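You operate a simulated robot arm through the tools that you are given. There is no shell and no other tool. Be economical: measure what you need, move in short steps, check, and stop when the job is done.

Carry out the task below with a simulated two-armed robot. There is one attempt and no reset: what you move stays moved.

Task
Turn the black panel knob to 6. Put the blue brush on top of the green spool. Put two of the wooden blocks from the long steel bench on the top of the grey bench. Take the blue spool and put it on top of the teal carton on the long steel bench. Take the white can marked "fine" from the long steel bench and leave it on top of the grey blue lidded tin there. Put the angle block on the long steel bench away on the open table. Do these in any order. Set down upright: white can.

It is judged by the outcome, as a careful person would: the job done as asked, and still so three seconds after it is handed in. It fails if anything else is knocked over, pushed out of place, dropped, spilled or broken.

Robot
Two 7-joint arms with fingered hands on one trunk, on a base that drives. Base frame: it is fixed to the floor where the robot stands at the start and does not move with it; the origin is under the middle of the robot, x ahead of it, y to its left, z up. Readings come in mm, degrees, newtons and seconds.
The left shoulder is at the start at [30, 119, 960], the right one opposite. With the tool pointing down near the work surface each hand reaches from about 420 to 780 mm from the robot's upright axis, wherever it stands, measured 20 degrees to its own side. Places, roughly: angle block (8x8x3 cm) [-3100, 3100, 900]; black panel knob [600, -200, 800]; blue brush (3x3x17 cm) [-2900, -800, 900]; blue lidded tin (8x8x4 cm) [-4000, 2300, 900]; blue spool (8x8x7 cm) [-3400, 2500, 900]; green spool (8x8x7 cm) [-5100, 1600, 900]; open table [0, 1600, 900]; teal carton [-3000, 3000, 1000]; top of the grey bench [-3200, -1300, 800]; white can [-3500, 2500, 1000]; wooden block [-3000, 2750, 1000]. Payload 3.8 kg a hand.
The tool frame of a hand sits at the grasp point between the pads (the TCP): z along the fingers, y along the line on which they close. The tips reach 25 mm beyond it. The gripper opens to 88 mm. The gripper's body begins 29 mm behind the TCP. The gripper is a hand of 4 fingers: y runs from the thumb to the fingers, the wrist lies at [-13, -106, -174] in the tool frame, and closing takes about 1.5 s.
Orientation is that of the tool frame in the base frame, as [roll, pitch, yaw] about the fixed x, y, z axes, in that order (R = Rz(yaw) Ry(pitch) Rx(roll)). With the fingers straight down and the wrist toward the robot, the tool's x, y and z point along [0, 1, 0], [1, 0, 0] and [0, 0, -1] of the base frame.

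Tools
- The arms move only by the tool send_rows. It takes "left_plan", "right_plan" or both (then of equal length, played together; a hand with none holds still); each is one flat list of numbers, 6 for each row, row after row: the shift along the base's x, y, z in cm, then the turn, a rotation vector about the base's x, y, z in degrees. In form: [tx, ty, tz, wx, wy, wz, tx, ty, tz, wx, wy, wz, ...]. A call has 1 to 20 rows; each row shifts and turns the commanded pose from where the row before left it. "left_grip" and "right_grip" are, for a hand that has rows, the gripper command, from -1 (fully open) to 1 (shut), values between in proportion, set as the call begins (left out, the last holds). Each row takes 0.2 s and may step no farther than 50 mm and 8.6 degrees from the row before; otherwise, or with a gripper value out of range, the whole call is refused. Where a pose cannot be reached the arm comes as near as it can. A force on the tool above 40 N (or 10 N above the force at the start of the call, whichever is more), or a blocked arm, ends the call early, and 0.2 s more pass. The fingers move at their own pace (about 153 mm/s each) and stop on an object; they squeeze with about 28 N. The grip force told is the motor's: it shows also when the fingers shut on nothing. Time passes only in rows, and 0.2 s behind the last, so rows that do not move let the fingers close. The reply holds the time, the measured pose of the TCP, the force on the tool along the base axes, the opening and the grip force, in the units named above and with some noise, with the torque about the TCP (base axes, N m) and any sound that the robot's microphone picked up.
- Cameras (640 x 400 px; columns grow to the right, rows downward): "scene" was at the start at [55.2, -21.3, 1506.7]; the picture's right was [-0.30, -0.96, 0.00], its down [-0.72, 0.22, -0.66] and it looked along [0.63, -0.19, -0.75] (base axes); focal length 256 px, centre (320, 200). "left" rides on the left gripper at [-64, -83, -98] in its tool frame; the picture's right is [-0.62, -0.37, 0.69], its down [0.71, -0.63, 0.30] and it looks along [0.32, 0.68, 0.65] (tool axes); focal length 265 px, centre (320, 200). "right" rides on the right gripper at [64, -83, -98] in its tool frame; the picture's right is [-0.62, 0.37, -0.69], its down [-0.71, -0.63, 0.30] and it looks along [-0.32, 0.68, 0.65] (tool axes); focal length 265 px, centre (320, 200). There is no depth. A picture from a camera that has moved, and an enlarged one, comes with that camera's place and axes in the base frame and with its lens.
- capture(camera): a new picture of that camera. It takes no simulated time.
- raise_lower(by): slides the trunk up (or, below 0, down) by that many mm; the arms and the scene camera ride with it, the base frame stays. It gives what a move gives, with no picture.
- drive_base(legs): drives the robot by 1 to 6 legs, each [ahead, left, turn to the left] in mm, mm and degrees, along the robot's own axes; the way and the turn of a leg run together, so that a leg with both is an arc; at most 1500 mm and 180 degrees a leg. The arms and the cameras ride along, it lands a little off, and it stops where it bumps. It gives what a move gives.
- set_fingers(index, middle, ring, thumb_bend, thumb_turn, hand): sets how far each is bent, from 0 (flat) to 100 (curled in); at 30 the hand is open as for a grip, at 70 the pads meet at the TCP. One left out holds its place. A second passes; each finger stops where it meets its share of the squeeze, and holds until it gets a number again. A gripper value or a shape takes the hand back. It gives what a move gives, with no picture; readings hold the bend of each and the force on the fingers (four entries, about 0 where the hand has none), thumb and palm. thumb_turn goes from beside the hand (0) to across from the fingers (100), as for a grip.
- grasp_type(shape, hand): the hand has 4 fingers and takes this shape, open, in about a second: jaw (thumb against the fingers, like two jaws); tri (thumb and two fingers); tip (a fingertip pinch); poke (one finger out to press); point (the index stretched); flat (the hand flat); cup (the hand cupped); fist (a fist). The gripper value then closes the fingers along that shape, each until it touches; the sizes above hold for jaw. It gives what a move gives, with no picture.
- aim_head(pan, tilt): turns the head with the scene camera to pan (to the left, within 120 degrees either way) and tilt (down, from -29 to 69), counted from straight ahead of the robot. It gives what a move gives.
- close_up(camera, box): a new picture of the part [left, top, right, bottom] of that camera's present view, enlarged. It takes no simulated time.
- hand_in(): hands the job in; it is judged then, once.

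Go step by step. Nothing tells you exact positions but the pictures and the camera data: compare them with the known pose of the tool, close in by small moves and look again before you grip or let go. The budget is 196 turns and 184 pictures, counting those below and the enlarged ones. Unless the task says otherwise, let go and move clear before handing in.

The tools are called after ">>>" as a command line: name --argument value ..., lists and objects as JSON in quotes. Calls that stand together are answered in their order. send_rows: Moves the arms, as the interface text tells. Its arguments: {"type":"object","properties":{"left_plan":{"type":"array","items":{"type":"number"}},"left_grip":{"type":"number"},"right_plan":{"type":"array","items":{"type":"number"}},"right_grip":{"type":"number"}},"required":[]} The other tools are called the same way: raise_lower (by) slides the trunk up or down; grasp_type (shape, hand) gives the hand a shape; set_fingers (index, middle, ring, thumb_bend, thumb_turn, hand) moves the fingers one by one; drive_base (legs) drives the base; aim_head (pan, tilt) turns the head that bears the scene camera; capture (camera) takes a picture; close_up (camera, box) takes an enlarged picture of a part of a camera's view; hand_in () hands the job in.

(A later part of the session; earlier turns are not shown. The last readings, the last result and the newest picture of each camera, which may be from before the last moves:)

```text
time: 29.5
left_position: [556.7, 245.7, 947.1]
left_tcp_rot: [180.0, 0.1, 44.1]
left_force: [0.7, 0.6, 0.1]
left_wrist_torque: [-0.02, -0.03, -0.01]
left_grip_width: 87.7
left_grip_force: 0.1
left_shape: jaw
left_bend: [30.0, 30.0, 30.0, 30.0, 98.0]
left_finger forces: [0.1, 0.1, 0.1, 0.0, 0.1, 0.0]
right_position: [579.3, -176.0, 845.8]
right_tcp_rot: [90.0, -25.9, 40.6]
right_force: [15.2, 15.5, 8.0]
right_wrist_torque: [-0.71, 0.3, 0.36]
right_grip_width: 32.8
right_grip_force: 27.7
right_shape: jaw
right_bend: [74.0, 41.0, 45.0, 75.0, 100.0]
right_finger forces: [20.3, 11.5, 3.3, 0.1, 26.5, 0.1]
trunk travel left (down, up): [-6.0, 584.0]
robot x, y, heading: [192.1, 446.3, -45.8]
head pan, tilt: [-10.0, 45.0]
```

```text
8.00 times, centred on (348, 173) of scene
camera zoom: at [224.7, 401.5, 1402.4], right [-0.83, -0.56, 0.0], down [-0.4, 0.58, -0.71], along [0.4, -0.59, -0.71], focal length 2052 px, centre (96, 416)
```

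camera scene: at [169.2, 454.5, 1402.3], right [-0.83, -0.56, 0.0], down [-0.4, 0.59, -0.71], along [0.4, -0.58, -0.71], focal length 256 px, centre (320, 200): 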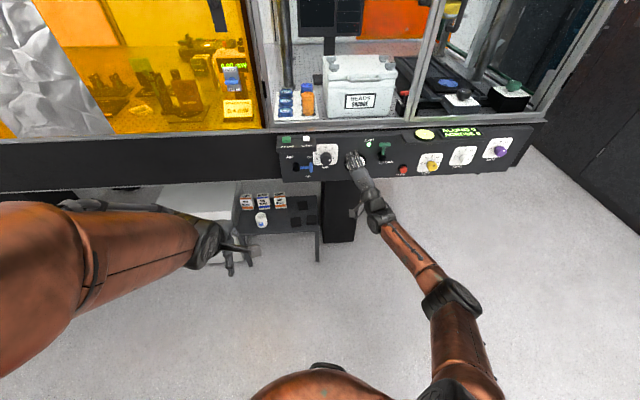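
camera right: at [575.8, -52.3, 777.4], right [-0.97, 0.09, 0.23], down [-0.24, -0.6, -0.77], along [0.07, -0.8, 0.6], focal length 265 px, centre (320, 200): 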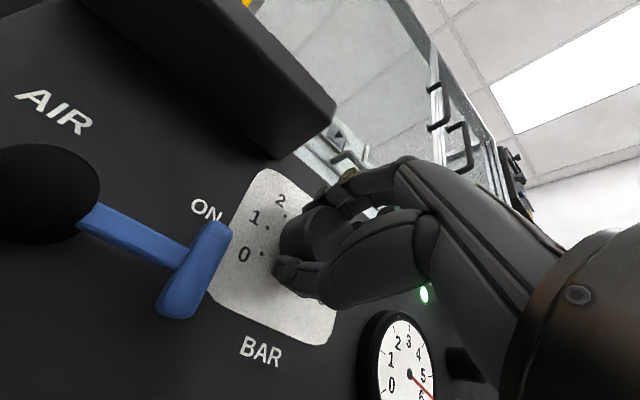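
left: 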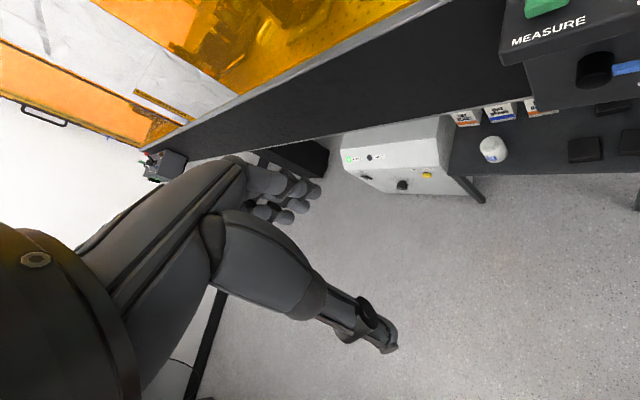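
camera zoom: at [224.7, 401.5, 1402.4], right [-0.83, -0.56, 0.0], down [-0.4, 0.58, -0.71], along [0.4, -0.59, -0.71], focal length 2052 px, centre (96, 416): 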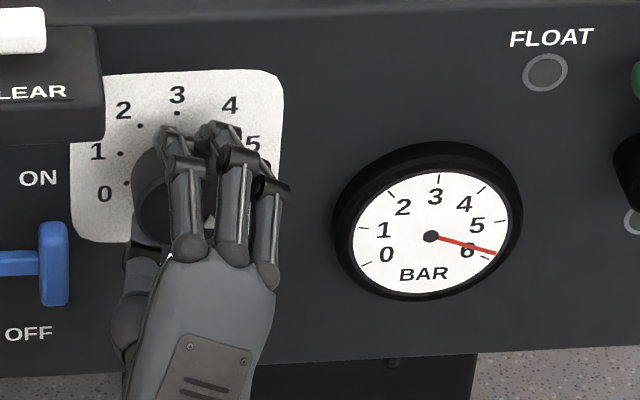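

Nearly 6 on the gauge. A last 5°, then I'll release and check the pointer.

>>> send_rows --right_plan '[0, 0, 0, 3.2, -3.83, 0, 0, 0, 0, 0, 0, 0]'

>>> close_up --camera "scene" --box '[308, 148, 388, 198]'

>>> capture --camera "right"

```text
time: 30.1
left_position: [556.4, 245.8, 947.2]
left_tcp_rot: [180.0, 0.1, 44.2]
left_force: [0.4, 0.0, 0.7]
left_wrist_torque: [-0.01, 0.01, -0.01]
left_grip_width: 87.7
left_grip_force: 0.0
left_shape: jaw
left_bend: [30.0, 30.0, 30.0, 30.0, 98.0]
left_finger forces: [0.1, 0.0, 0.0, 0.0, 0.0, 0.1]
right_position: [579.2, -177.6, 846.5]
right_tcp_rot: [89.9, -30.9, 40.6]
right_force: [16.0, 15.7, 8.4]
right_wrist_torque: [-0.69, 0.35, 0.43]
right_grip_width: 32.5
right_grip_force: 27.9
right_shape: jaw
right_bend: [74.0, 41.0, 45.0, 75.0, 100.0]
right_finger forces: [23.4, 9.4, 3.4, 0.1, 27.2, 0.1]
trunk travel left (down, up): [-6.0, 584.0]
robot x, y, heading: [192.6, 448.0, -45.8]
head pan, tilt: [-10.0, 45.0]
```

```text
8.00 times, centred on (348, 173) of scene
camera zoom: at [224.7, 401.6, 1402.4], right [-0.83, -0.56, 0.0], down [-0.4, 0.58, -0.71], along [0.4, -0.59, -0.71], focal length 2052 px, centre (96, 416)
```

zoom: 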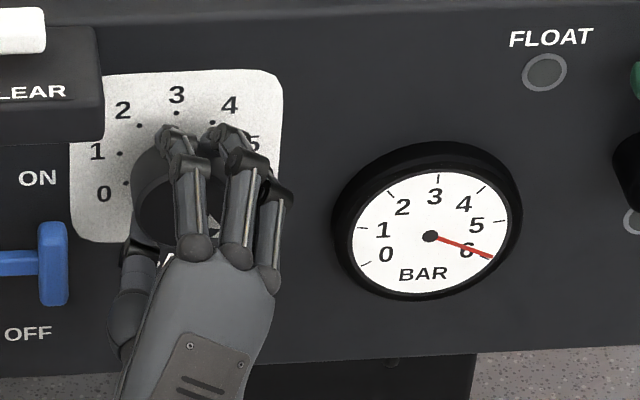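

```text
150 pictures are left
camera right: at [590.4, -39.6, 807.5], right [-1.0, 0.06, 0.0], down [-0.02, -0.42, -0.91], along [-0.06, -0.91, 0.42], focal length 265 px, centre (320, 200)
```

right: 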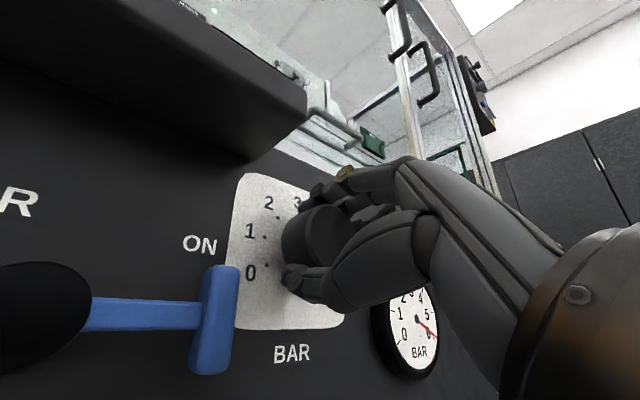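

The gauge is at 6. I'll open just enough to clear the knob and back straight out.

>>> send_rows --right_plan '[0, 0, 0, 0, 0, 0, 0, 0, 0, 0, 0, 0, 0, 0, 0, 0, 0, 0, -1.3, 1.5, 0, 0, 0, 0, -1.3, 1.5, 0, 0, 0, 0, -2.6, 3.0, 0, 0, 0, 0, -2.6, 3.0, 0, 0, 0, 0, -2.6, 3.0, 0, 0, 0, 0]' --right_grip -0.15

>>> close_up --camera "scene" --box '[308, 148, 388, 198]'

```text
time: 31.9
left_position: [554.7, 245.2, 947.1]
left_tcp_rot: [179.9, -0.1, 44.0]
left_force: [0.5, 0.1, 0.4]
left_wrist_torque: [-0.01, -0.05, 0.0]
left_grip_width: 87.8
left_grip_force: 0.0
left_shape: jaw
left_bend: [30.0, 30.0, 30.0, 30.0, 98.0]
left_finger forces: [0.0, 0.0, 0.0, 0.0, 0.1, 0.0]
right_position: [470.6, -58.4, 843.9]
right_tcp_rot: [90.1, -31.1, 39.9]
right_force: [-0.5, 0.4, 0.7]
right_wrist_torque: [-0.01, 0.0, -0.02]
right_grip_width: 50.5
right_grip_force: 0.0
right_shape: jaw
right_bend: [74.0, 42.0, 38.0, 66.0, 100.0]
right_finger forces: [0.0, 0.1, 0.0, 0.0, 0.0, 0.1]
trunk travel left (down, up): [-6.0, 584.0]
robot x, y, heading: [191.8, 449.8, -45.7]
head pan, tilt: [-10.0, 45.0]
```

```text
8.00 times, centred on (348, 173) of scene
camera zoom: at [223.0, 398.8, 1402.3], right [-0.83, -0.56, 0.0], down [-0.4, 0.59, -0.71], along [0.4, -0.59, -0.71], focal length 2052 px, centre (96, 416)
```

zoom: 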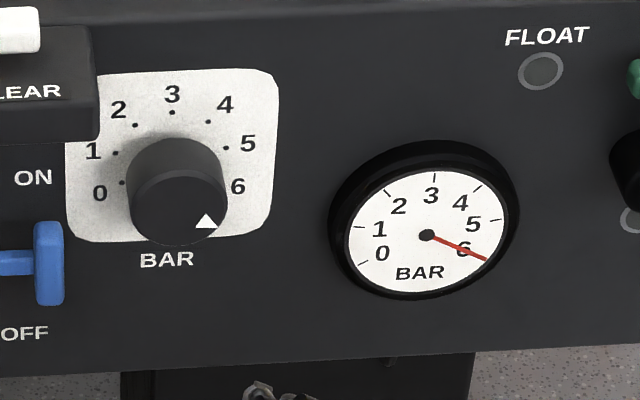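

The pointer and gauge both read 6, so the knob is done. I'll back away, point the right hand down again and raise the trunk.

>>> drive_base --legs '[[-350, 0, 0]]'

>>> raise_lower --by 150

>>> send_rows --right_plan '[0, 0, 0, -4.95, 5.9, 0, 0, 0, 0, -4.95, 5.9, 0, 0, 0, 0, -4.95, 5.9, 0, 0, 0, 0, -4.95, 5.9, 0, 0, 0, 0.5, 6.27, 5.26, 0, 0, 0, 0.5, 6.27, 5.26, 0, 0, 0, 0.5, 6.27, 5.26, 0, 0, 0, 0.5, 6.27, 5.26, 0, 0, 0, 0.5, 6.27, 5.26, 0, 0, 0, 0.5, 6.27, 5.26, 0, 0, 0, 0.5, 6.27, 5.26, 0, 0, 0, 0.5, 6.27, 5.26, 0, 0, 0, 0.5, 6.27, 5.26, 0, 0, 0, 0.5, 6.27, 5.26, 0, 0, 0, 0.5, 6.27, 5.26, 0]' --right_grip -1

>>> aim_head --pan -110 --tilt 20

>>> capture --camera "scene"

>>> aim_head --pan 110 --tilt 20

>>> capture --camera "scene"

```text
time: 33.7
left_position: [402.3, 434.5, 931.7]
left_tcp_rot: [-178.7, 0.5, 42.7]
left_force: [-0.3, -0.2, -0.2]
left_wrist_torque: [0.03, -0.01, 0.03]
left_grip_width: 87.7
left_grip_force: 0.1
left_shape: jaw
left_bend: [30.0, 30.0, 30.0, 30.0, 98.0]
left_finger forces: [0.1, 0.0, 0.1, 0.0, 0.0, 0.0]
right_position: [302.7, 137.7, 851.4]
right_tcp_rot: [92.2, -29.4, 39.9]
right_force: [-0.2, 0.0, 0.7]
right_wrist_torque: [-0.01, 0.0, 0.01]
right_grip_width: 50.6
right_grip_force: 0.1
right_shape: jaw
right_bend: [74.0, 41.0, 38.0, 66.0, 100.0]
right_finger forces: [0.0, 0.0, 0.0, 0.1, 0.0, 0.0]
trunk travel left (down, up): [-6.0, 584.0]
robot x, y, heading: [53.4, 644.2, -50.3]
head pan, tilt: [-10.0, 45.0]
stopped in leg 1: the robot was blocked; the commanded pose is now the measured one
```

```text
time: 34.0
left_position: [402.1, 439.1, 948.6]
left_tcp_rot: [177.5, 1.1, 43.8]
left_force: [0.4, 0.1, 0.2]
left_wrist_torque: [-0.02, 0.0, 0.02]
left_grip_width: 87.9
left_grip_force: 0.0
left_shape: jaw
left_bend: [30.0, 30.0, 30.0, 30.0, 98.0]
left_finger forces: [0.0, 0.0, 0.0, 0.0, 0.0, 0.0]
right_position: [299.5, 158.1, 861.1]
right_tcp_rot: [92.3, -28.3, 42.9]
right_force: [-0.1, -0.5, -0.3]
right_wrist_torque: [0.01, -0.02, -0.02]
right_grip_width: 50.7
right_grip_force: 0.1
right_shape: jaw
right_bend: [74.0, 41.0, 38.0, 66.0, 100.0]
right_finger forces: [0.1, 0.0, 0.0, 0.1, 0.0, 0.1]
trunk travel left (down, up): [-7.0, 583.0]
robot x, y, heading: [57.7, 642.6, -50.5]
head pan, tilt: [-10.0, 45.0]
stopped: the arm was blocked; the commanded pose is now the measured one
```

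```text
time: 34.4
left_position: [398.5, 432.7, 977.2]
left_tcp_rot: [172.3, 2.1, 43.0]
left_force: [-0.6, -1.1, -0.2]
left_wrist_torque: [-0.01, -0.03, 0.01]
left_grip_width: 88.0
left_grip_force: 0.0
left_shape: jaw
left_bend: [30.0, 30.0, 30.0, 30.0, 98.0]
left_finger forces: [0.1, 0.1, 0.0, 0.1, 0.1, 0.0]
right_position: [287.3, 173.1, 873.1]
right_tcp_rot: [91.0, -24.9, 44.0]
right_force: [0.3, 0.2, -0.8]
right_wrist_torque: [-0.01, 0.0, 0.02]
right_grip_width: 87.5
right_grip_force: 0.0
right_shape: jaw
right_bend: [30.0, 30.0, 30.0, 30.0, 98.0]
right_finger forces: [0.0, 0.0, 0.0, 0.0, 0.0, 0.0]
trunk travel left (down, up): [-7.0, 583.0]
robot x, y, heading: [56.0, 644.6, -50.3]
head pan, tilt: [-10.0, 45.0]
stopped in row 1 (left hand): the arm was blocked; the commanded pose is now the measured one
```

```text
time: 36.1
left_position: [400.5, 431.8, 972.8]
left_tcp_rot: [172.7, 2.2, 43.1]
left_force: [0.9, -0.2, -0.6]
left_wrist_torque: [-0.02, 0.02, -0.03]
left_grip_width: 88.0
left_grip_force: 0.0
left_shape: jaw
left_bend: [30.0, 30.0, 30.0, 30.0, 98.0]
left_finger forces: [0.1, 0.0, 0.0, 0.1, 0.0, 0.1]
right_position: [287.9, 172.1, 871.1]
right_tcp_rot: [91.2, -24.8, 43.9]
right_force: [0.1, -0.2, -0.2]
right_wrist_torque: [0.03, 0.04, 0.01]
right_grip_width: 88.0
right_grip_force: 0.1
right_shape: jaw
right_bend: [30.0, 30.0, 30.0, 30.0, 98.0]
right_finger forces: [0.0, 0.0, 0.0, 0.0, 0.0, 0.0]
trunk travel left (down, up): [-7.0, 583.0]
robot x, y, heading: [54.5, 646.8, -50.5]
head pan, tilt: [-110.0, 20.0]
```

```text
148 pictures are left
camera scene: at [-12.8, 591.0, 1445.1], right [-0.34, 0.94, 0.03], down [0.3, 0.14, -0.94], along [-0.89, -0.31, -0.33], focal length 256 px, centre (320, 200)
```

scene: 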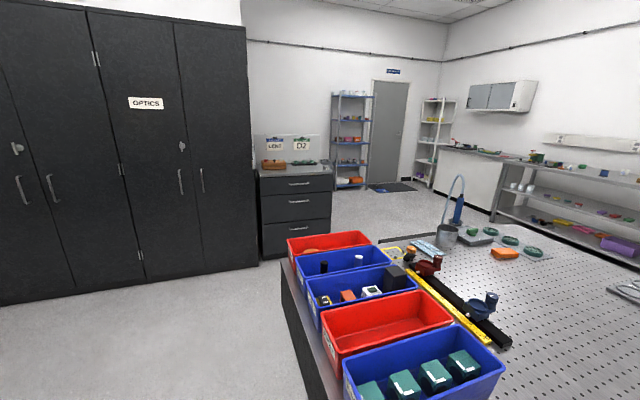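

```text
time: 39.3
left_position: [399.5, 432.4, 973.9]
left_tcp_rot: [172.7, 2.2, 43.1]
left_force: [-0.2, -0.8, 0.0]
left_wrist_torque: [-0.01, 0.04, 0.02]
left_grip_width: 88.2
left_grip_force: 0.0
left_shape: jaw
left_bend: [30.0, 30.0, 30.0, 30.0, 98.0]
left_finger forces: [0.1, 0.0, 0.0, 0.0, 0.0, 0.1]
right_position: [288.4, 172.1, 871.5]
right_tcp_rot: [91.1, -24.9, 44.0]
right_force: [1.0, -0.2, 0.2]
right_wrist_torque: [-0.02, 0.0, 0.01]
right_grip_width: 87.9
right_grip_force: 0.0
right_shape: jaw
right_bend: [30.0, 30.0, 30.0, 30.0, 98.0]
right_finger forces: [0.1, 0.1, 0.1, 0.1, 0.1, 0.1]
trunk travel left (down, up): [-7.0, 583.0]
robot x, y, heading: [59.2, 642.9, -50.4]
head pan, tilt: [110.0, 20.0]
```

```text
147 pictures are left
camera scene: at [122.0, 702.7, 1445.4], right [0.86, -0.5, -0.03], down [-0.19, -0.27, -0.94], along [0.47, 0.82, -0.33], focal length 256 px, centre (320, 200)
```

scene: 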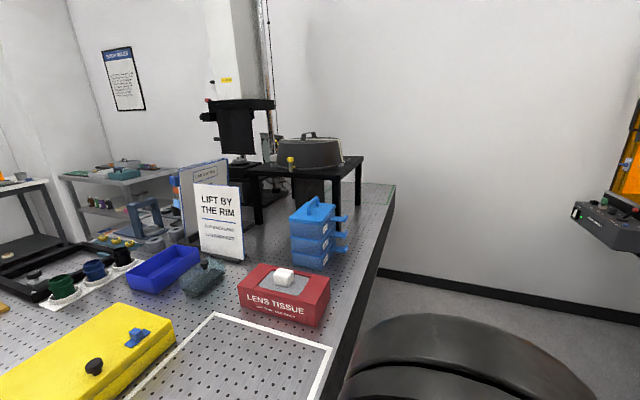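

I bumped the table behind me; the left elbow seems caught at its edge. I'll drive forward to free it and then inspect.

>>> drive_base --legs '[[150, 0, 0]]'

>>> aim_head --pan 110 --tilt 45

>>> capture --camera "scene"

```text
time: 40.0
left_position: [393.7, 432.9, 1006.9]
left_tcp_rot: [167.2, 2.9, 43.0]
left_force: [0.2, -1.1, -0.2]
left_wrist_torque: [-0.02, -0.04, 0.03]
left_grip_width: 88.1
left_grip_force: 0.1
left_shape: jaw
left_bend: [30.0, 30.0, 30.0, 30.0, 98.0]
left_finger forces: [0.1, 0.0, 0.0, 0.0, 0.0, 0.0]
right_position: [284.0, 193.3, 884.9]
right_tcp_rot: [90.3, -23.4, 46.8]
right_force: [-0.4, 0.3, 0.0]
right_wrist_torque: [-0.03, -0.02, 0.01]
right_grip_width: 88.1
right_grip_force: 0.1
right_shape: jaw
right_bend: [30.0, 30.0, 30.0, 30.0, 98.0]
right_finger forces: [0.0, 0.1, 0.1, 0.1, 0.1, 0.1]
trunk travel left (down, up): [-7.0, 583.0]
robot x, y, heading: [62.9, 632.0, -50.2]
head pan, tilt: [110.0, 20.0]
stopped in leg 1: the robot was blocked; the commanded pose is now the measured one
```

```text
time: 40.9
left_position: [394.0, 431.1, 1005.0]
left_tcp_rot: [167.4, 2.9, 42.9]
left_force: [0.0, 0.9, 0.4]
left_wrist_torque: [0.0, -0.03, -0.03]
left_grip_width: 88.2
left_grip_force: 0.1
left_shape: jaw
left_bend: [30.0, 30.0, 30.0, 30.0, 98.0]
left_finger forces: [0.0, 0.1, 0.1, 0.0, 0.0, 0.1]
right_position: [284.6, 193.8, 884.0]
right_tcp_rot: [90.4, -23.4, 46.7]
right_force: [0.0, -0.4, 0.2]
right_wrist_torque: [0.01, 0.0, 0.03]
right_grip_width: 87.7
right_grip_force: 0.0
right_shape: jaw
right_bend: [30.0, 30.0, 30.0, 30.0, 98.0]
right_finger forces: [0.1, 0.1, 0.0, 0.0, 0.0, 0.0]
trunk travel left (down, up): [-7.0, 583.0]
robot x, y, heading: [61.8, 636.4, -50.4]
head pan, tilt: [110.0, 45.0]
```

```text
146 pictures are left
camera scene: at [109.6, 700.4, 1405.2], right [0.86, -0.5, -0.02], down [-0.37, -0.6, -0.71], along [0.35, 0.62, -0.7], focal length 256 px, centre (320, 200)
```

scene: 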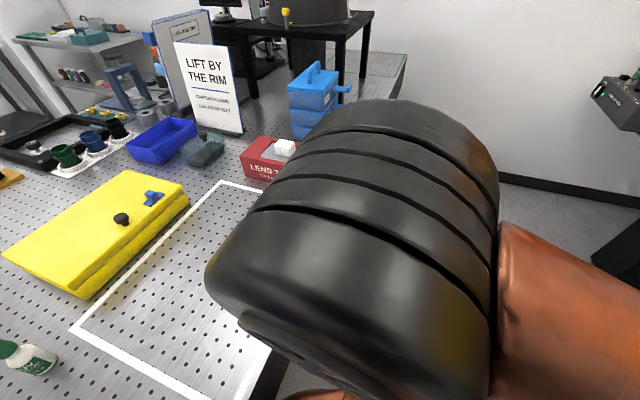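

The left elbow is well above the table. I'll look at the right side and behind, where the right elbow hangs low.

>>> aim_head --pan -100 --tilt 60

>>> capture --camera "scene"

>>> aim_head --pan 0 --tilt 60

>>> capture --camera "scene"

```text
time: 43.9
left_position: [394.4, 432.5, 1004.2]
left_tcp_rot: [167.4, 2.9, 43.0]
left_force: [-0.3, 0.7, -0.7]
left_wrist_torque: [-0.01, 0.01, -0.01]
left_grip_width: 88.2
left_grip_force: 0.0
left_shape: jaw
left_bend: [30.0, 30.0, 30.0, 30.0, 98.0]
left_finger forces: [0.1, 0.0, 0.0, 0.1, 0.0, 0.0]
right_position: [284.0, 193.9, 883.6]
right_tcp_rot: [90.4, -23.4, 46.8]
right_force: [-0.2, 0.4, -0.5]
right_wrist_torque: [0.01, 0.0, 0.0]
right_grip_width: 87.8
right_grip_force: 0.0
right_shape: jaw
right_bend: [30.0, 30.0, 30.0, 30.0, 98.0]
right_finger forces: [0.0, 0.0, 0.1, 0.0, 0.0, 0.0]
trunk travel left (down, up): [-7.0, 583.0]
robot x, y, heading: [59.8, 636.2, -50.1]
head pan, tilt: [-100.0, 60.0]
```

```text
145 pictures are left
camera scene: at [10.4, 597.4, 1385.3], right [-0.5, 0.87, 0.02], down [0.74, 0.44, -0.5], along [-0.45, -0.23, -0.86], focal length 256 px, centre (320, 200)
```

scene: 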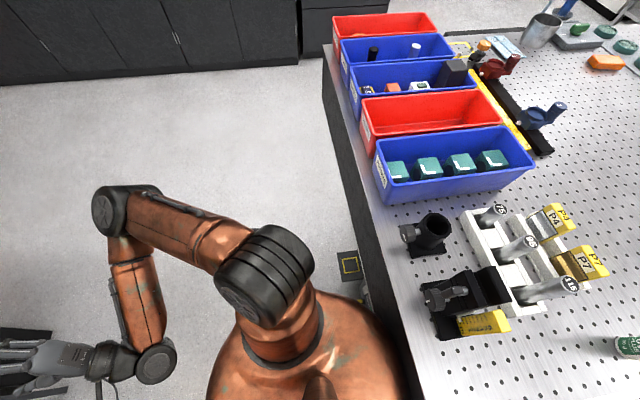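

```text
time: 45.7
left_position: [393.9, 431.9, 1004.8]
left_tcp_rot: [167.4, 2.9, 43.0]
left_force: [-0.2, 0.1, 0.6]
left_wrist_torque: [0.01, -0.02, -0.02]
left_grip_width: 88.0
left_grip_force: 0.0
left_shape: jaw
left_bend: [30.0, 30.0, 30.0, 30.0, 98.0]
left_finger forces: [0.0, 0.0, 0.0, 0.1, 0.1, 0.1]
right_position: [283.9, 194.2, 883.1]
right_tcp_rot: [90.5, -23.3, 46.8]
right_force: [0.1, -0.2, 0.0]
right_wrist_torque: [0.0, -0.02, 0.03]
right_grip_width: 87.9
right_grip_force: 0.1
right_shape: jaw
right_bend: [30.0, 30.0, 30.0, 30.0, 98.0]
right_finger forces: [0.1, 0.1, 0.0, 0.0, 0.1, 0.0]
trunk travel left (down, up): [-7.0, 583.0]
robot x, y, heading: [60.3, 632.6, -50.4]
head pan, tilt: [0.0, 60.0]
```

```text
144 pictures are left
camera scene: at [110.8, 579.1, 1383.6], right [-0.77, -0.64, 0.0], down [-0.56, 0.68, -0.48], along [0.31, -0.37, -0.88], focal length 256 px, centre (320, 200)
```

scene: 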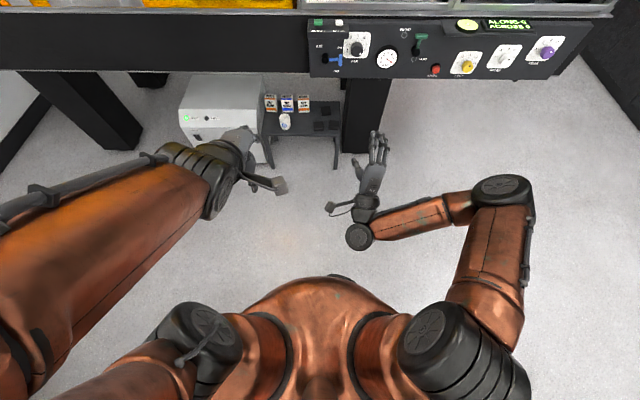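

I'll look straight down on the left side to see what the left arm is touching.

>>> aim_head --pan 75 --tilt 69

>>> capture --camera "scene"

>>> capture --camera "right"

>>> capture --camera "left"

```text
time: 47.2
left_position: [393.2, 432.6, 1004.0]
left_tcp_rot: [167.3, 3.0, 42.9]
left_force: [0.0, 0.8, 0.3]
left_wrist_torque: [0.03, -0.03, 0.01]
left_grip_width: 87.8
left_grip_force: 0.1
left_shape: jaw
left_bend: [30.0, 30.0, 30.0, 30.0, 98.0]
left_finger forces: [0.0, 0.1, 0.0, 0.0, 0.0, 0.0]
right_position: [284.6, 193.3, 884.4]
right_tcp_rot: [90.4, -23.4, 46.9]
right_force: [0.6, 0.3, -0.1]
right_wrist_torque: [0.01, -0.02, 0.02]
right_grip_width: 88.1
right_grip_force: 0.0
right_shape: jaw
right_bend: [30.0, 30.0, 30.0, 30.0, 98.0]
right_finger forces: [0.0, 0.0, 0.1, 0.0, 0.0, 0.0]
trunk travel left (down, up): [-7.0, 583.0]
robot x, y, heading: [61.4, 633.7, -50.2]
head pan, tilt: [75.0, 68.8]
```

```text
143 pictures are left
camera scene: at [119.0, 653.9, 1375.4], right [0.42, -0.91, -0.02], down [-0.85, -0.38, -0.36], along [0.32, 0.17, -0.93], focal length 256 px, centre (320, 200)
```

scene: 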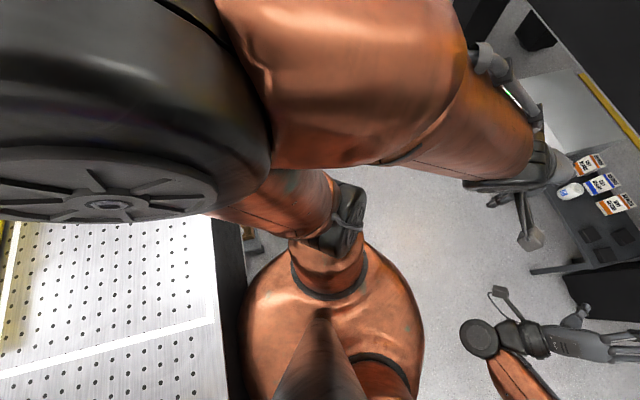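

```text
142 pictures are left
camera right: at [275.4, 327.7, 834.2], right [-0.99, -0.05, 0.1], down [-0.06, -0.5, -0.86], along [0.09, -0.86, 0.49], focal length 265 px, centre (320, 200)
```

right: 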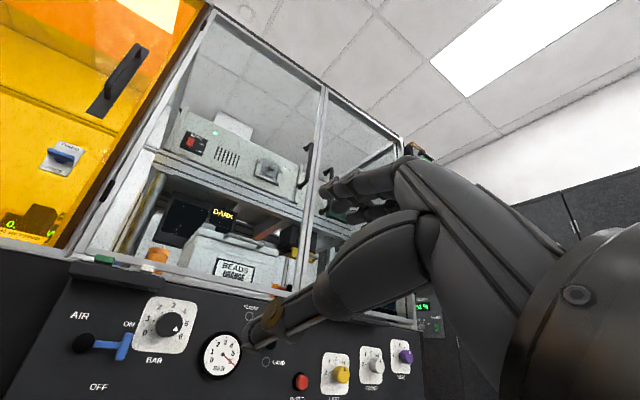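

```text
141 pictures are left
camera left: at [279.0, 465.8, 1086.9], right [-0.62, -0.3, -0.72], down [0.13, 0.87, -0.47], along [0.77, -0.39, -0.51], focal length 265 px, centre (320, 200)
```

left: 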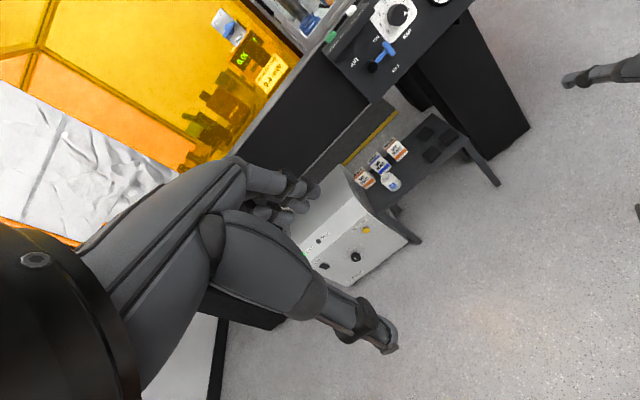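

The left upper arm seems pinched against the table edge beside me. I'll try small forward steps.

>>> drive_base --legs '[[40, 0, 0]]'

>>> drive_base --legs '[[40, -20, 0]]'

```text
time: 47.9
left_position: [388.5, 433.1, 1011.3]
left_tcp_rot: [166.3, 3.0, 42.3]
left_force: [0.0, -0.8, 0.1]
left_wrist_torque: [-0.02, 0.02, 0.01]
left_grip_width: 87.7
left_grip_force: 0.1
left_shape: jaw
left_bend: [30.0, 30.0, 30.0, 30.0, 98.0]
left_finger forces: [0.0, 0.1, 0.1, 0.1, 0.1, 0.1]
right_position: [283.0, 195.2, 891.0]
right_tcp_rot: [89.6, -23.3, 47.2]
right_force: [0.3, 0.0, 0.3]
right_wrist_torque: [-0.02, 0.05, -0.04]
right_grip_width: 87.7
right_grip_force: 0.1
right_shape: jaw
right_bend: [30.0, 30.0, 30.0, 30.0, 98.0]
right_finger forces: [0.1, 0.0, 0.0, 0.0, 0.0, 0.1]
trunk travel left (down, up): [-7.0, 583.0]
robot x, y, heading: [71.7, 629.4, -50.4]
head pan, tilt: [75.0, 68.8]
stopped in leg 1: the robot was blocked; the commanded pose is now the measured one
```

```text
time: 48.8
left_position: [395.4, 391.0, 1011.1]
left_tcp_rot: [166.0, 2.9, 42.4]
left_force: [-0.4, -0.8, 0.7]
left_wrist_torque: [0.02, -0.01, 0.04]
left_grip_width: 88.0
left_grip_force: 0.0
left_shape: jaw
left_bend: [30.0, 30.0, 30.0, 30.0, 98.0]
left_finger forces: [0.0, 0.0, 0.1, 0.1, 0.0, 0.0]
right_position: [291.5, 153.5, 891.7]
right_tcp_rot: [89.3, -23.4, 47.4]
right_force: [0.9, 0.2, 0.5]
right_wrist_torque: [0.01, 0.01, 0.03]
right_grip_width: 87.8
right_grip_force: 0.1
right_shape: jaw
right_bend: [30.0, 30.0, 30.0, 30.0, 98.0]
right_finger forces: [0.1, 0.0, 0.0, 0.0, 0.0, 0.0]
trunk travel left (down, up): [-7.0, 583.0]
robot x, y, heading: [79.2, 581.3, -50.4]
head pan, tilt: [75.0, 68.8]
```

Freed. Now further from the table, then raise the trunk and straighten the hands.

>>> drive_base --legs '[[130, 0, 0]]'

>>> raise_lower --by 150

>>> aim_head --pan 110 --tilt 40

>>> capture --camera "scene"

>>> aim_head --pan -115 --tilt 35

>>> capture --camera "scene"

```text
time: 50.1
left_position: [477.8, 292.6, 1011.5]
left_tcp_rot: [166.0, 3.1, 42.2]
left_force: [0.3, -1.1, 0.6]
left_wrist_torque: [0.02, 0.04, 0.01]
left_grip_width: 88.0
left_grip_force: 0.1
left_shape: jaw
left_bend: [30.0, 30.0, 30.0, 30.0, 98.0]
left_finger forces: [0.0, 0.0, 0.1, 0.0, 0.0, 0.0]
right_position: [373.2, 55.2, 892.4]
right_tcp_rot: [89.3, -23.1, 47.4]
right_force: [0.8, 0.2, 0.4]
right_wrist_torque: [0.02, 0.0, 0.02]
right_grip_width: 88.0
right_grip_force: 0.0
right_shape: jaw
right_bend: [30.0, 30.0, 30.0, 30.0, 98.0]
right_finger forces: [0.0, 0.1, 0.0, 0.0, 0.1, 0.1]
trunk travel left (down, up): [-7.0, 583.0]
robot x, y, heading: [159.0, 481.1, -50.4]
head pan, tilt: [75.0, 68.8]
```

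```text
time: 51.8
left_position: [476.6, 293.8, 1161.8]
left_tcp_rot: [166.1, 3.0, 42.1]
left_force: [-0.2, 0.1, 0.6]
left_wrist_torque: [0.0, -0.02, 0.0]
left_grip_width: 88.0
left_grip_force: 0.1
left_shape: jaw
left_bend: [30.0, 30.0, 30.0, 30.0, 98.0]
left_finger forces: [0.0, 0.0, 0.1, 0.0, 0.1, 0.1]
right_position: [373.5, 55.7, 1042.5]
right_tcp_rot: [89.3, -23.0, 47.2]
right_force: [0.8, -1.1, 0.5]
right_wrist_torque: [-0.02, 0.0, -0.03]
right_grip_width: 87.8
right_grip_force: 0.0
right_shape: jaw
right_bend: [30.0, 30.0, 30.0, 30.0, 98.0]
right_finger forces: [0.0, 0.0, 0.0, 0.0, 0.0, 0.1]
trunk travel left (down, up): [-157.0, 433.0]
robot x, y, heading: [162.1, 481.9, -50.3]
head pan, tilt: [75.0, 68.8]
```

```text
time: 52.9
left_position: [477.8, 293.8, 1162.2]
left_tcp_rot: [166.0, 3.0, 42.1]
left_force: [0.4, 0.8, 0.1]
left_wrist_torque: [-0.01, -0.03, -0.01]
left_grip_width: 87.8
left_grip_force: 0.1
left_shape: jaw
left_bend: [30.0, 30.0, 30.0, 30.0, 98.0]
left_finger forces: [0.1, 0.1, 0.0, 0.1, 0.0, 0.1]
right_position: [371.9, 53.8, 1042.5]
right_tcp_rot: [89.3, -23.2, 47.3]
right_force: [0.3, -0.6, 0.2]
right_wrist_torque: [-0.02, -0.05, -0.01]
right_grip_width: 87.9
right_grip_force: 0.1
right_shape: jaw
right_bend: [30.0, 30.0, 30.0, 30.0, 98.0]
right_finger forces: [0.1, 0.1, 0.0, 0.1, 0.0, 0.1]
trunk travel left (down, up): [-157.0, 433.0]
robot x, y, heading: [159.9, 482.9, -50.6]
head pan, tilt: [110.0, 40.0]
```

```text
140 pictures are left
camera scene: at [191.5, 575.0, 1560.6], right [0.86, -0.51, 0.0], down [-0.33, -0.55, -0.77], along [0.39, 0.66, -0.64], focal length 256 px, centre (320, 200)
```

scene: 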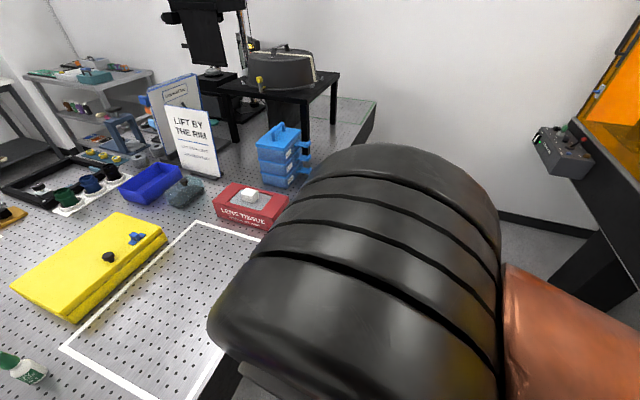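

```text
time: 56.1
left_position: [477.6, 293.2, 1161.8]
left_tcp_rot: [166.0, 3.0, 42.1]
left_force: [0.9, 0.7, 0.3]
left_wrist_torque: [-0.01, 0.02, 0.03]
left_grip_width: 87.9
left_grip_force: 0.1
left_shape: jaw
left_bend: [30.0, 30.0, 30.0, 30.0, 98.0]
left_finger forces: [0.0, 0.0, 0.0, 0.1, 0.0, 0.0]
right_position: [371.7, 55.6, 1042.1]
right_tcp_rot: [89.3, -23.2, 47.2]
right_force: [0.1, -0.3, -0.5]
right_wrist_torque: [0.02, 0.01, -0.01]
right_grip_width: 88.1
right_grip_force: 0.1
right_shape: jaw
right_bend: [30.0, 30.0, 30.0, 30.0, 98.0]
right_finger forces: [0.0, 0.0, 0.0, 0.1, 0.0, 0.0]
trunk travel left (down, up): [-157.0, 433.0]
robot x, y, heading: [159.9, 484.8, -50.4]
head pan, tilt: [-115.0, 35.0]
```

```text
139 pictures are left
camera scene: at [63.2, 479.4, 1568.2], right [-0.25, 0.97, 0.0], down [0.55, 0.15, -0.82], along [-0.79, -0.21, -0.57], focal length 256 px, centre (320, 200)
```

scene: 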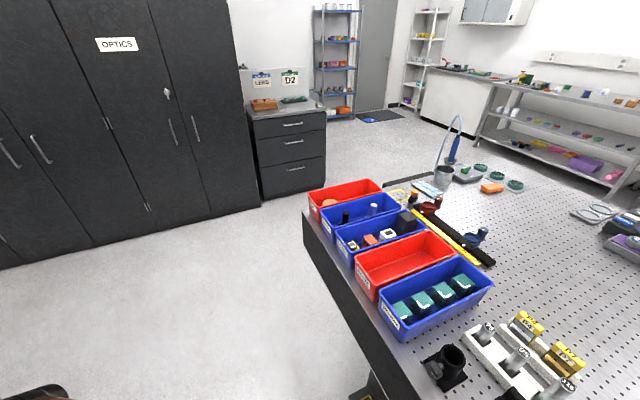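

Nothing on the table looks disturbed. I'll restore both hands to pointing down before driving around it.

>>> send_rows --right_plan '[-0.77, -0.64, 0.3, -5.6, 5.2, 0, -0.77, -0.64, 0.3, -5.6, 5.2, 0, -0.77, -0.64, 0.3, -5.6, 5.2, 0, -0.77, -0.64, 0.3, 5.57, 5.98, 0, -0.77, -0.64, 0.3, 5.57, 5.98, 0, -0.77, -0.64, 0.3, 5.57, 5.98, 0, -0.77, -0.64, 0.3, 5.57, 5.98, 0, -0.77, -0.64, 0.3, 5.57, 5.98, 0, -0.77, -0.64, 0.3, 5.57, 5.98, 0, -0.77, -0.64, 0.3, 5.57, 5.98, 0, -0.77, -0.64, 0.3, 5.57, 5.98, 0, -0.77, -0.64, 0.3, 5.57, 5.98, 0, -0.77, -0.64, 0.3, 5.57, 5.98, 0, -0.77, -0.64, 0.3, 5.57, 5.98, 0]' --left_plan '[0.82, -0.43, 0, 0.89, 0.51, 0, 0.82, -0.43, 0, 0.89, 0.51, 0, 0.82, -0.43, 0, 0.89, 0.51, 0, 0.82, -0.43, 0, 0.89, 0.51, 0, 0.82, -0.43, 0, 0.89, 0.51, 0, 0.82, -0.43, 0, 0.89, 0.51, 0, 0.82, -0.43, 0, 0.89, 0.51, 0, 0.82, -0.43, 0, 0.89, 0.51, 0, 0.82, -0.43, 0, 0.89, 0.51, 0, 0.82, -0.43, 0, 0.89, 0.51, 0, 0.82, -0.43, 0, 0.89, 0.51, 0, 0.82, -0.43, 0, 0.89, 0.51, 0, 0.82, -0.43, 0, 0.89, 0.51, 0, 0.82, -0.43, 0, 0.89, 0.51, 0]'

>>> aim_head --pan 0 --tilt 55

>>> capture --camera "scene"

```text
time: 59.1
left_position: [594.6, 232.6, 1160.1]
left_tcp_rot: [-179.9, -0.2, 42.6]
left_force: [1.3, -0.4, 0.5]
left_wrist_torque: [-0.01, 0.04, 0.03]
left_grip_width: 88.3
left_grip_force: 0.2
left_shape: jaw
left_bend: [30.0, 30.0, 30.0, 30.0, 98.0]
left_finger forces: [0.0, 0.0, 0.0, 0.0, 0.0, 0.0]
right_position: [267.0, -35.9, 1085.2]
right_tcp_rot: [179.3, -0.4, 46.8]
right_force: [-1.0, -0.5, 0.6]
right_wrist_torque: [-0.02, -0.02, -0.03]
right_grip_width: 87.8
right_grip_force: 0.0
right_shape: jaw
right_bend: [30.0, 30.0, 30.0, 30.0, 98.0]
right_finger forces: [0.0, 0.0, 0.1, 0.1, 0.0, 0.1]
trunk travel left (down, up): [-157.0, 433.0]
robot x, y, heading: [159.3, 483.6, -50.5]
head pan, tilt: [-115.0, 35.0]
```

```text
time: 61.0
left_position: [592.2, 232.4, 1160.6]
left_tcp_rot: [-179.9, -0.1, 42.5]
left_force: [-0.2, 0.6, 0.6]
left_wrist_torque: [0.0, 0.06, 0.03]
left_grip_width: 87.9
left_grip_force: 0.0
left_shape: jaw
left_bend: [30.0, 30.0, 30.0, 30.0, 98.0]
left_finger forces: [0.1, 0.0, 0.0, 0.1, 0.0, 0.0]
right_position: [265.3, -34.9, 1085.7]
right_tcp_rot: [179.2, -0.3, 46.6]
right_force: [-0.5, -0.1, -0.6]
right_wrist_torque: [0.0, -0.02, 0.03]
right_grip_width: 88.2
right_grip_force: 0.1
right_shape: jaw
right_bend: [30.0, 30.0, 30.0, 30.0, 98.0]
right_finger forces: [0.0, 0.0, 0.0, 0.1, 0.0, 0.0]
trunk travel left (down, up): [-157.0, 433.0]
robot x, y, heading: [163.7, 487.0, -50.7]
head pan, tilt: [0.0, 55.0]
```

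```text
138 pictures are left
camera scene: at [194.4, 446.1, 1540.0], right [-0.77, -0.64, 0.0], down [-0.52, 0.63, -0.57], along [0.37, -0.44, -0.82], focal length 256 px, centre (320, 200)
```

scene: 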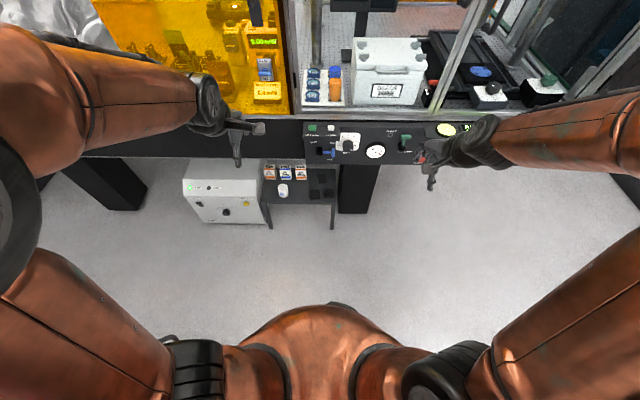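

Hands are restored. The table edge runs parallel behind me, so I'll strafe right along it to its corner and look toward the far side of the room.

>>> drive_base --legs '[[60, -1100, 0]]'

>>> aim_head --pan -110 --tilt 25

>>> capture --camera "scene"

```text
time: 66.7
left_position: [-209.5, -517.7, 1161.5]
left_tcp_rot: [-179.9, -0.1, 43.2]
left_force: [-0.8, -0.2, 0.6]
left_wrist_torque: [-0.02, 0.01, -0.01]
left_grip_width: 88.1
left_grip_force: 0.2
left_shape: jaw
left_bend: [30.0, 30.0, 30.0, 30.0, 98.0]
left_finger forces: [0.0, 0.1, 0.0, 0.0, 0.0, 0.0]
right_position: [-533.5, -788.1, 1085.0]
right_tcp_rot: [179.2, -0.3, 47.5]
right_force: [0.5, 0.2, -0.3]
right_wrist_torque: [0.01, -0.01, 0.0]
right_grip_width: 87.9
right_grip_force: 0.0
right_shape: jaw
right_bend: [30.0, 30.0, 30.0, 30.0, 98.0]
right_finger forces: [0.0, 0.0, 0.1, 0.0, 0.0, 0.1]
trunk travel left (down, up): [-157.0, 433.0]
robot x, y, heading: [-650.5, -269.5, -49.7]
head pan, tilt: [0.0, 55.0]
```

```text
time: 68.5
left_position: [-209.5, -515.1, 1162.2]
left_tcp_rot: [-179.9, -0.1, 43.1]
left_force: [-0.5, 0.1, -0.4]
left_wrist_torque: [-0.04, 0.0, 0.0]
left_grip_width: 88.3
left_grip_force: 0.1
left_shape: jaw
left_bend: [30.0, 30.0, 30.0, 30.0, 98.0]
left_finger forces: [0.0, 0.0, 0.0, 0.0, 0.0, 0.0]
right_position: [-533.4, -787.4, 1085.8]
right_tcp_rot: [179.2, -0.3, 47.4]
right_force: [0.0, 0.0, -0.8]
right_wrist_torque: [0.02, 0.01, 0.02]
right_grip_width: 88.0
right_grip_force: 0.0
right_shape: jaw
right_bend: [30.0, 30.0, 30.0, 30.0, 98.0]
right_finger forces: [0.0, 0.1, 0.0, 0.0, 0.0, 0.0]
trunk travel left (down, up): [-157.0, 433.0]
robot x, y, heading: [-647.9, -269.2, -49.8]
head pan, tilt: [-110.0, 25.0]
```

```text
137 pictures are left
camera scene: at [-743.8, -284.3, 1584.0], right [-0.35, 0.94, 0.0], down [0.4, 0.15, -0.91], along [-0.85, -0.31, -0.42], focal length 256 px, centre (320, 200)
```

scene: 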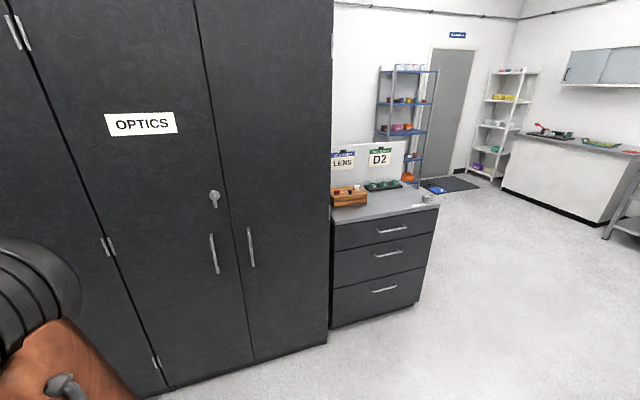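

I see the grey-topped drawer bench beside the cabinets. I'll zoom in on it and the far counter.

>>> close_up --camera "scene" --box '[325, 130, 455, 220]'

>>> close_up --camera "scene" --box '[480, 100, 640, 200]'

```text
4.44 times, centred on (390, 175) of scene
camera zoom: at [-743.8, -284.3, 1584.0], right [-0.35, 0.94, 0.0], down [0.4, 0.15, -0.91], along [-0.85, -0.31, -0.42], focal length 1140 px, centre (9, 311)
```

zoom: 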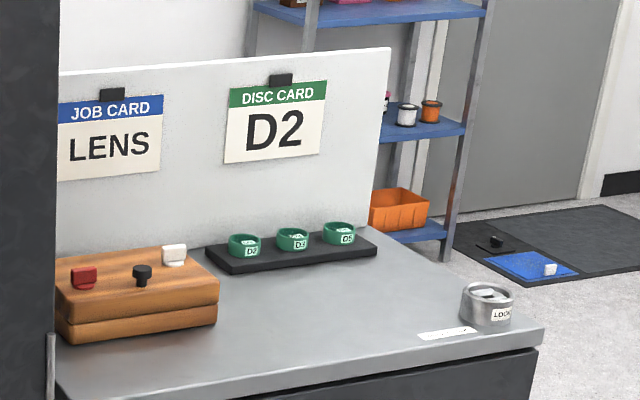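

```text
4.00 times, centred on (560, 150) of scene
camera zoom: at [-743.8, -284.3, 1584.0], right [-0.35, 0.94, 0.0], down [0.4, 0.15, -0.91], along [-0.85, -0.31, -0.42], focal length 1026 px, centre (-640, 400)
```

zoom: 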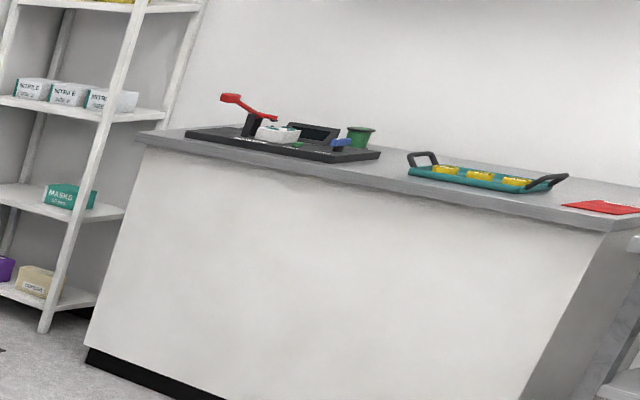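

I'll raise the trunk a little for clearance, turn right 90° and look along the aisle toward the long steel bench.

>>> raise_lower --by 80

>>> drive_base --legs '[[0, 0, -90], [330, 0, 0]]'

>>> aim_head --pan -90 --tilt 25

>>> capture --camera "scene"

```text
time: 69.7
left_position: [-208.6, -516.2, 1240.8]
left_tcp_rot: [-179.9, -0.1, 43.2]
left_force: [-0.8, 0.5, 0.6]
left_wrist_torque: [0.0, 0.01, 0.03]
left_grip_width: 87.8
left_grip_force: 0.1
left_shape: jaw
left_bend: [30.0, 30.0, 30.0, 30.0, 98.0]
left_finger forces: [0.0, 0.0, 0.1, 0.0, 0.0, 0.0]
right_position: [-532.2, -787.5, 1165.2]
right_tcp_rot: [179.4, -0.3, 47.5]
right_force: [-0.4, 0.3, 0.5]
right_wrist_torque: [0.02, -0.02, -0.01]
right_grip_width: 88.0
right_grip_force: 0.0
right_shape: jaw
right_bend: [30.0, 30.0, 30.0, 30.0, 98.0]
right_finger forces: [0.0, 0.0, 0.0, 0.0, 0.0, 0.1]
trunk travel left (down, up): [-237.0, 353.0]
robot x, y, heading: [-647.8, -272.1, -49.7]
head pan, tilt: [-110.0, 25.0]
```

```text
time: 75.7
left_position: [-1148.1, -918.1, 1241.9]
left_tcp_rot: [-179.9, -0.1, -47.0]
left_force: [-0.7, 0.3, -0.7]
left_wrist_torque: [0.05, 0.0, 0.0]
left_grip_width: 88.0
left_grip_force: 0.1
left_shape: jaw
left_bend: [30.0, 30.0, 30.0, 30.0, 98.0]
left_finger forces: [0.0, 0.0, 0.0, 0.0, 0.1, 0.1]
right_position: [-1418.5, -590.9, 1164.9]
right_tcp_rot: [179.2, -0.3, -43.0]
right_force: [0.6, 0.6, -0.2]
right_wrist_torque: [0.02, 0.01, -0.02]
right_grip_width: 87.8
right_grip_force: 0.2
right_shape: jaw
right_bend: [30.0, 30.0, 30.0, 30.0, 98.0]
right_finger forces: [0.1, 0.0, 0.0, 0.0, 0.0, 0.0]
trunk travel left (down, up): [-237.0, 353.0]
robot x, y, heading: [-894.7, -485.0, -139.8]
head pan, tilt: [-110.0, 25.0]
```

```text
time: 76.5
left_position: [-1148.2, -917.5, 1241.8]
left_tcp_rot: [179.9, -0.2, -47.1]
left_force: [0.9, 0.5, 0.9]
left_wrist_torque: [0.01, 0.03, -0.01]
left_grip_width: 87.8
left_grip_force: 0.1
left_shape: jaw
left_bend: [30.0, 30.0, 30.0, 30.0, 98.0]
left_finger forces: [0.0, 0.0, 0.0, 0.0, 0.1, 0.1]
right_position: [-1417.6, -590.8, 1166.1]
right_tcp_rot: [179.1, -0.4, -42.9]
right_force: [0.3, 0.2, 0.8]
right_wrist_torque: [0.02, -0.01, 0.0]
right_grip_width: 88.0
right_grip_force: 0.0
right_shape: jaw
right_bend: [30.0, 30.0, 30.0, 30.0, 98.0]
right_finger forces: [0.1, 0.1, 0.0, 0.1, 0.0, 0.1]
trunk travel left (down, up): [-237.0, 353.0]
robot x, y, heading: [-900.5, -482.1, -139.8]
head pan, tilt: [-90.0, 25.0]
```

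```text
134 pictures are left
camera scene: at [-942.1, -397.5, 1664.0], right [0.77, 0.64, 0.0], down [0.27, -0.32, -0.91], along [-0.58, 0.7, -0.42], focal length 256 px, centre (320, 200)
```

scene: 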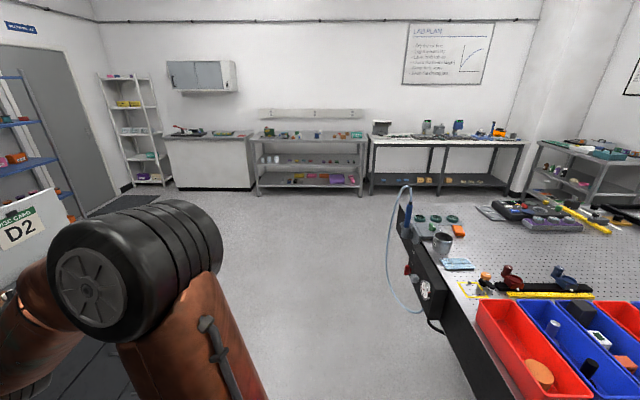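

The floor is clear to the long steel bench (centre of the picture). I'll strafe there and turn to face it.

>>> drive_base --legs '[[60, -1350, 0], [0, -1350, 0], [0, 0, -90]]'

>>> aim_head --pan 0 --tilt 35

>>> capture --camera "scene"

```text
time: 93.6
left_position: [-3158.6, 1773.0, 1241.4]
left_tcp_rot: [-179.9, 0.0, -136.3]
left_force: [-0.4, -1.3, -0.7]
left_wrist_torque: [0.01, 0.0, 0.0]
left_grip_width: 88.0
left_grip_force: 0.2
left_shape: jaw
left_bend: [30.0, 30.0, 30.0, 30.0, 98.0]
left_finger forces: [0.0, 0.0, 0.0, 0.0, 0.0, 0.0]
right_position: [-2837.0, 2046.5, 1164.4]
right_tcp_rot: [179.2, -0.3, -131.9]
right_force: [0.0, 0.7, 0.0]
right_wrist_torque: [0.03, 0.01, 0.04]
right_grip_width: 87.8
right_grip_force: 0.0
right_shape: jaw
right_bend: [30.0, 30.0, 30.0, 30.0, 98.0]
right_finger forces: [0.0, 0.1, 0.1, 0.1, 0.1, 0.1]
trunk travel left (down, up): [-237.0, 353.0]
robot x, y, heading: [-2721.7, 1529.8, 130.7]
head pan, tilt: [-90.0, 25.0]
```

```text
time: 95.2
left_position: [-3159.2, 1772.7, 1241.6]
left_tcp_rot: [-179.9, -0.2, -136.2]
left_force: [-0.5, 0.3, -0.6]
left_wrist_torque: [0.01, 0.02, -0.01]
left_grip_width: 88.1
left_grip_force: 0.0
left_shape: jaw
left_bend: [30.0, 30.0, 30.0, 30.0, 98.0]
left_finger forces: [0.0, 0.0, 0.0, 0.0, 0.1, 0.0]
right_position: [-2836.3, 2047.2, 1164.9]
right_tcp_rot: [179.2, -0.3, -132.0]
right_force: [-0.1, 0.5, -0.1]
right_wrist_torque: [-0.02, 0.04, 0.0]
right_grip_width: 87.8
right_grip_force: 0.1
right_shape: jaw
right_bend: [30.0, 30.0, 30.0, 30.0, 98.0]
right_finger forces: [0.0, 0.0, 0.1, 0.0, 0.1, 0.0]
trunk travel left (down, up): [-237.0, 353.0]
robot x, y, heading: [-2720.4, 1530.0, 130.9]
head pan, tilt: [0.0, 35.0]
```

```text
133 pictures are left
camera scene: at [-2765.0, 1583.5, 1648.2], right [0.76, 0.65, 0.0], down [0.38, -0.43, -0.82], along [-0.54, 0.62, -0.57], focal length 256 px, centre (320, 200)
```

scene: 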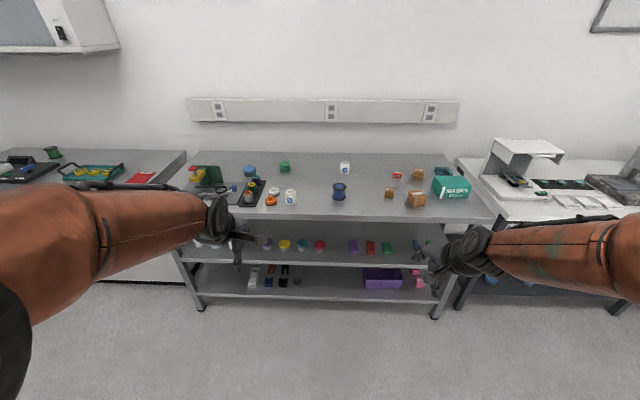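

The long bench is in full view. I'll zoom in on its top to identify each item.

>>> close_up --camera "scene" --box '[180, 145, 340, 225]'

>>> close_up --camera "scene" --box '[325, 145, 485, 225]'

```text
4.00 times, centred on (260, 185) of scene
camera zoom: at [-2765.0, 1583.5, 1648.2], right [0.76, 0.65, 0.0], down [0.38, -0.43, -0.82], along [-0.54, 0.62, -0.57], focal length 1026 px, centre (560, 260)
```

zoom: 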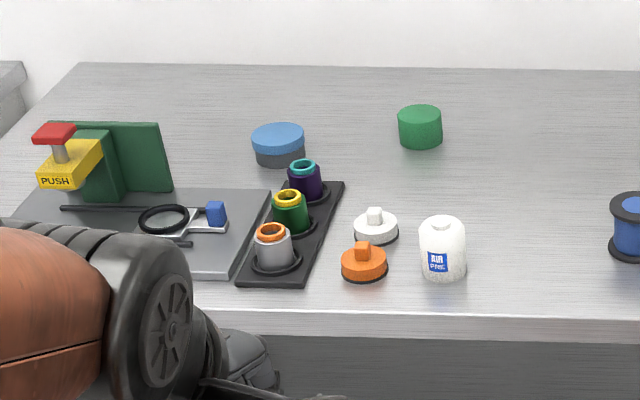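

```text
4.00 times, centred on (405, 185) of scene
camera zoom: at [-2765.0, 1583.5, 1648.2], right [0.76, 0.65, 0.0], down [0.38, -0.43, -0.82], along [-0.54, 0.62, -0.57], focal length 1026 px, centre (-20, 260)
```

zoom: 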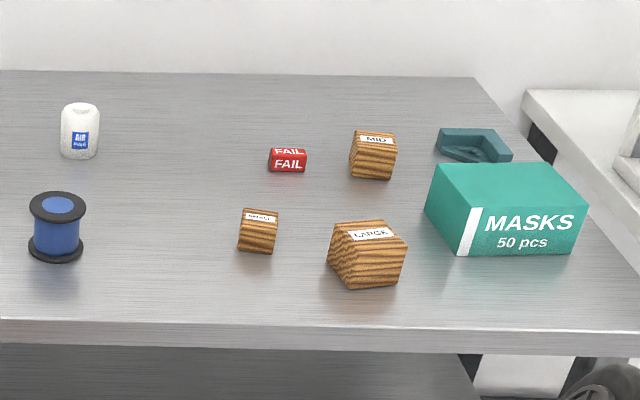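

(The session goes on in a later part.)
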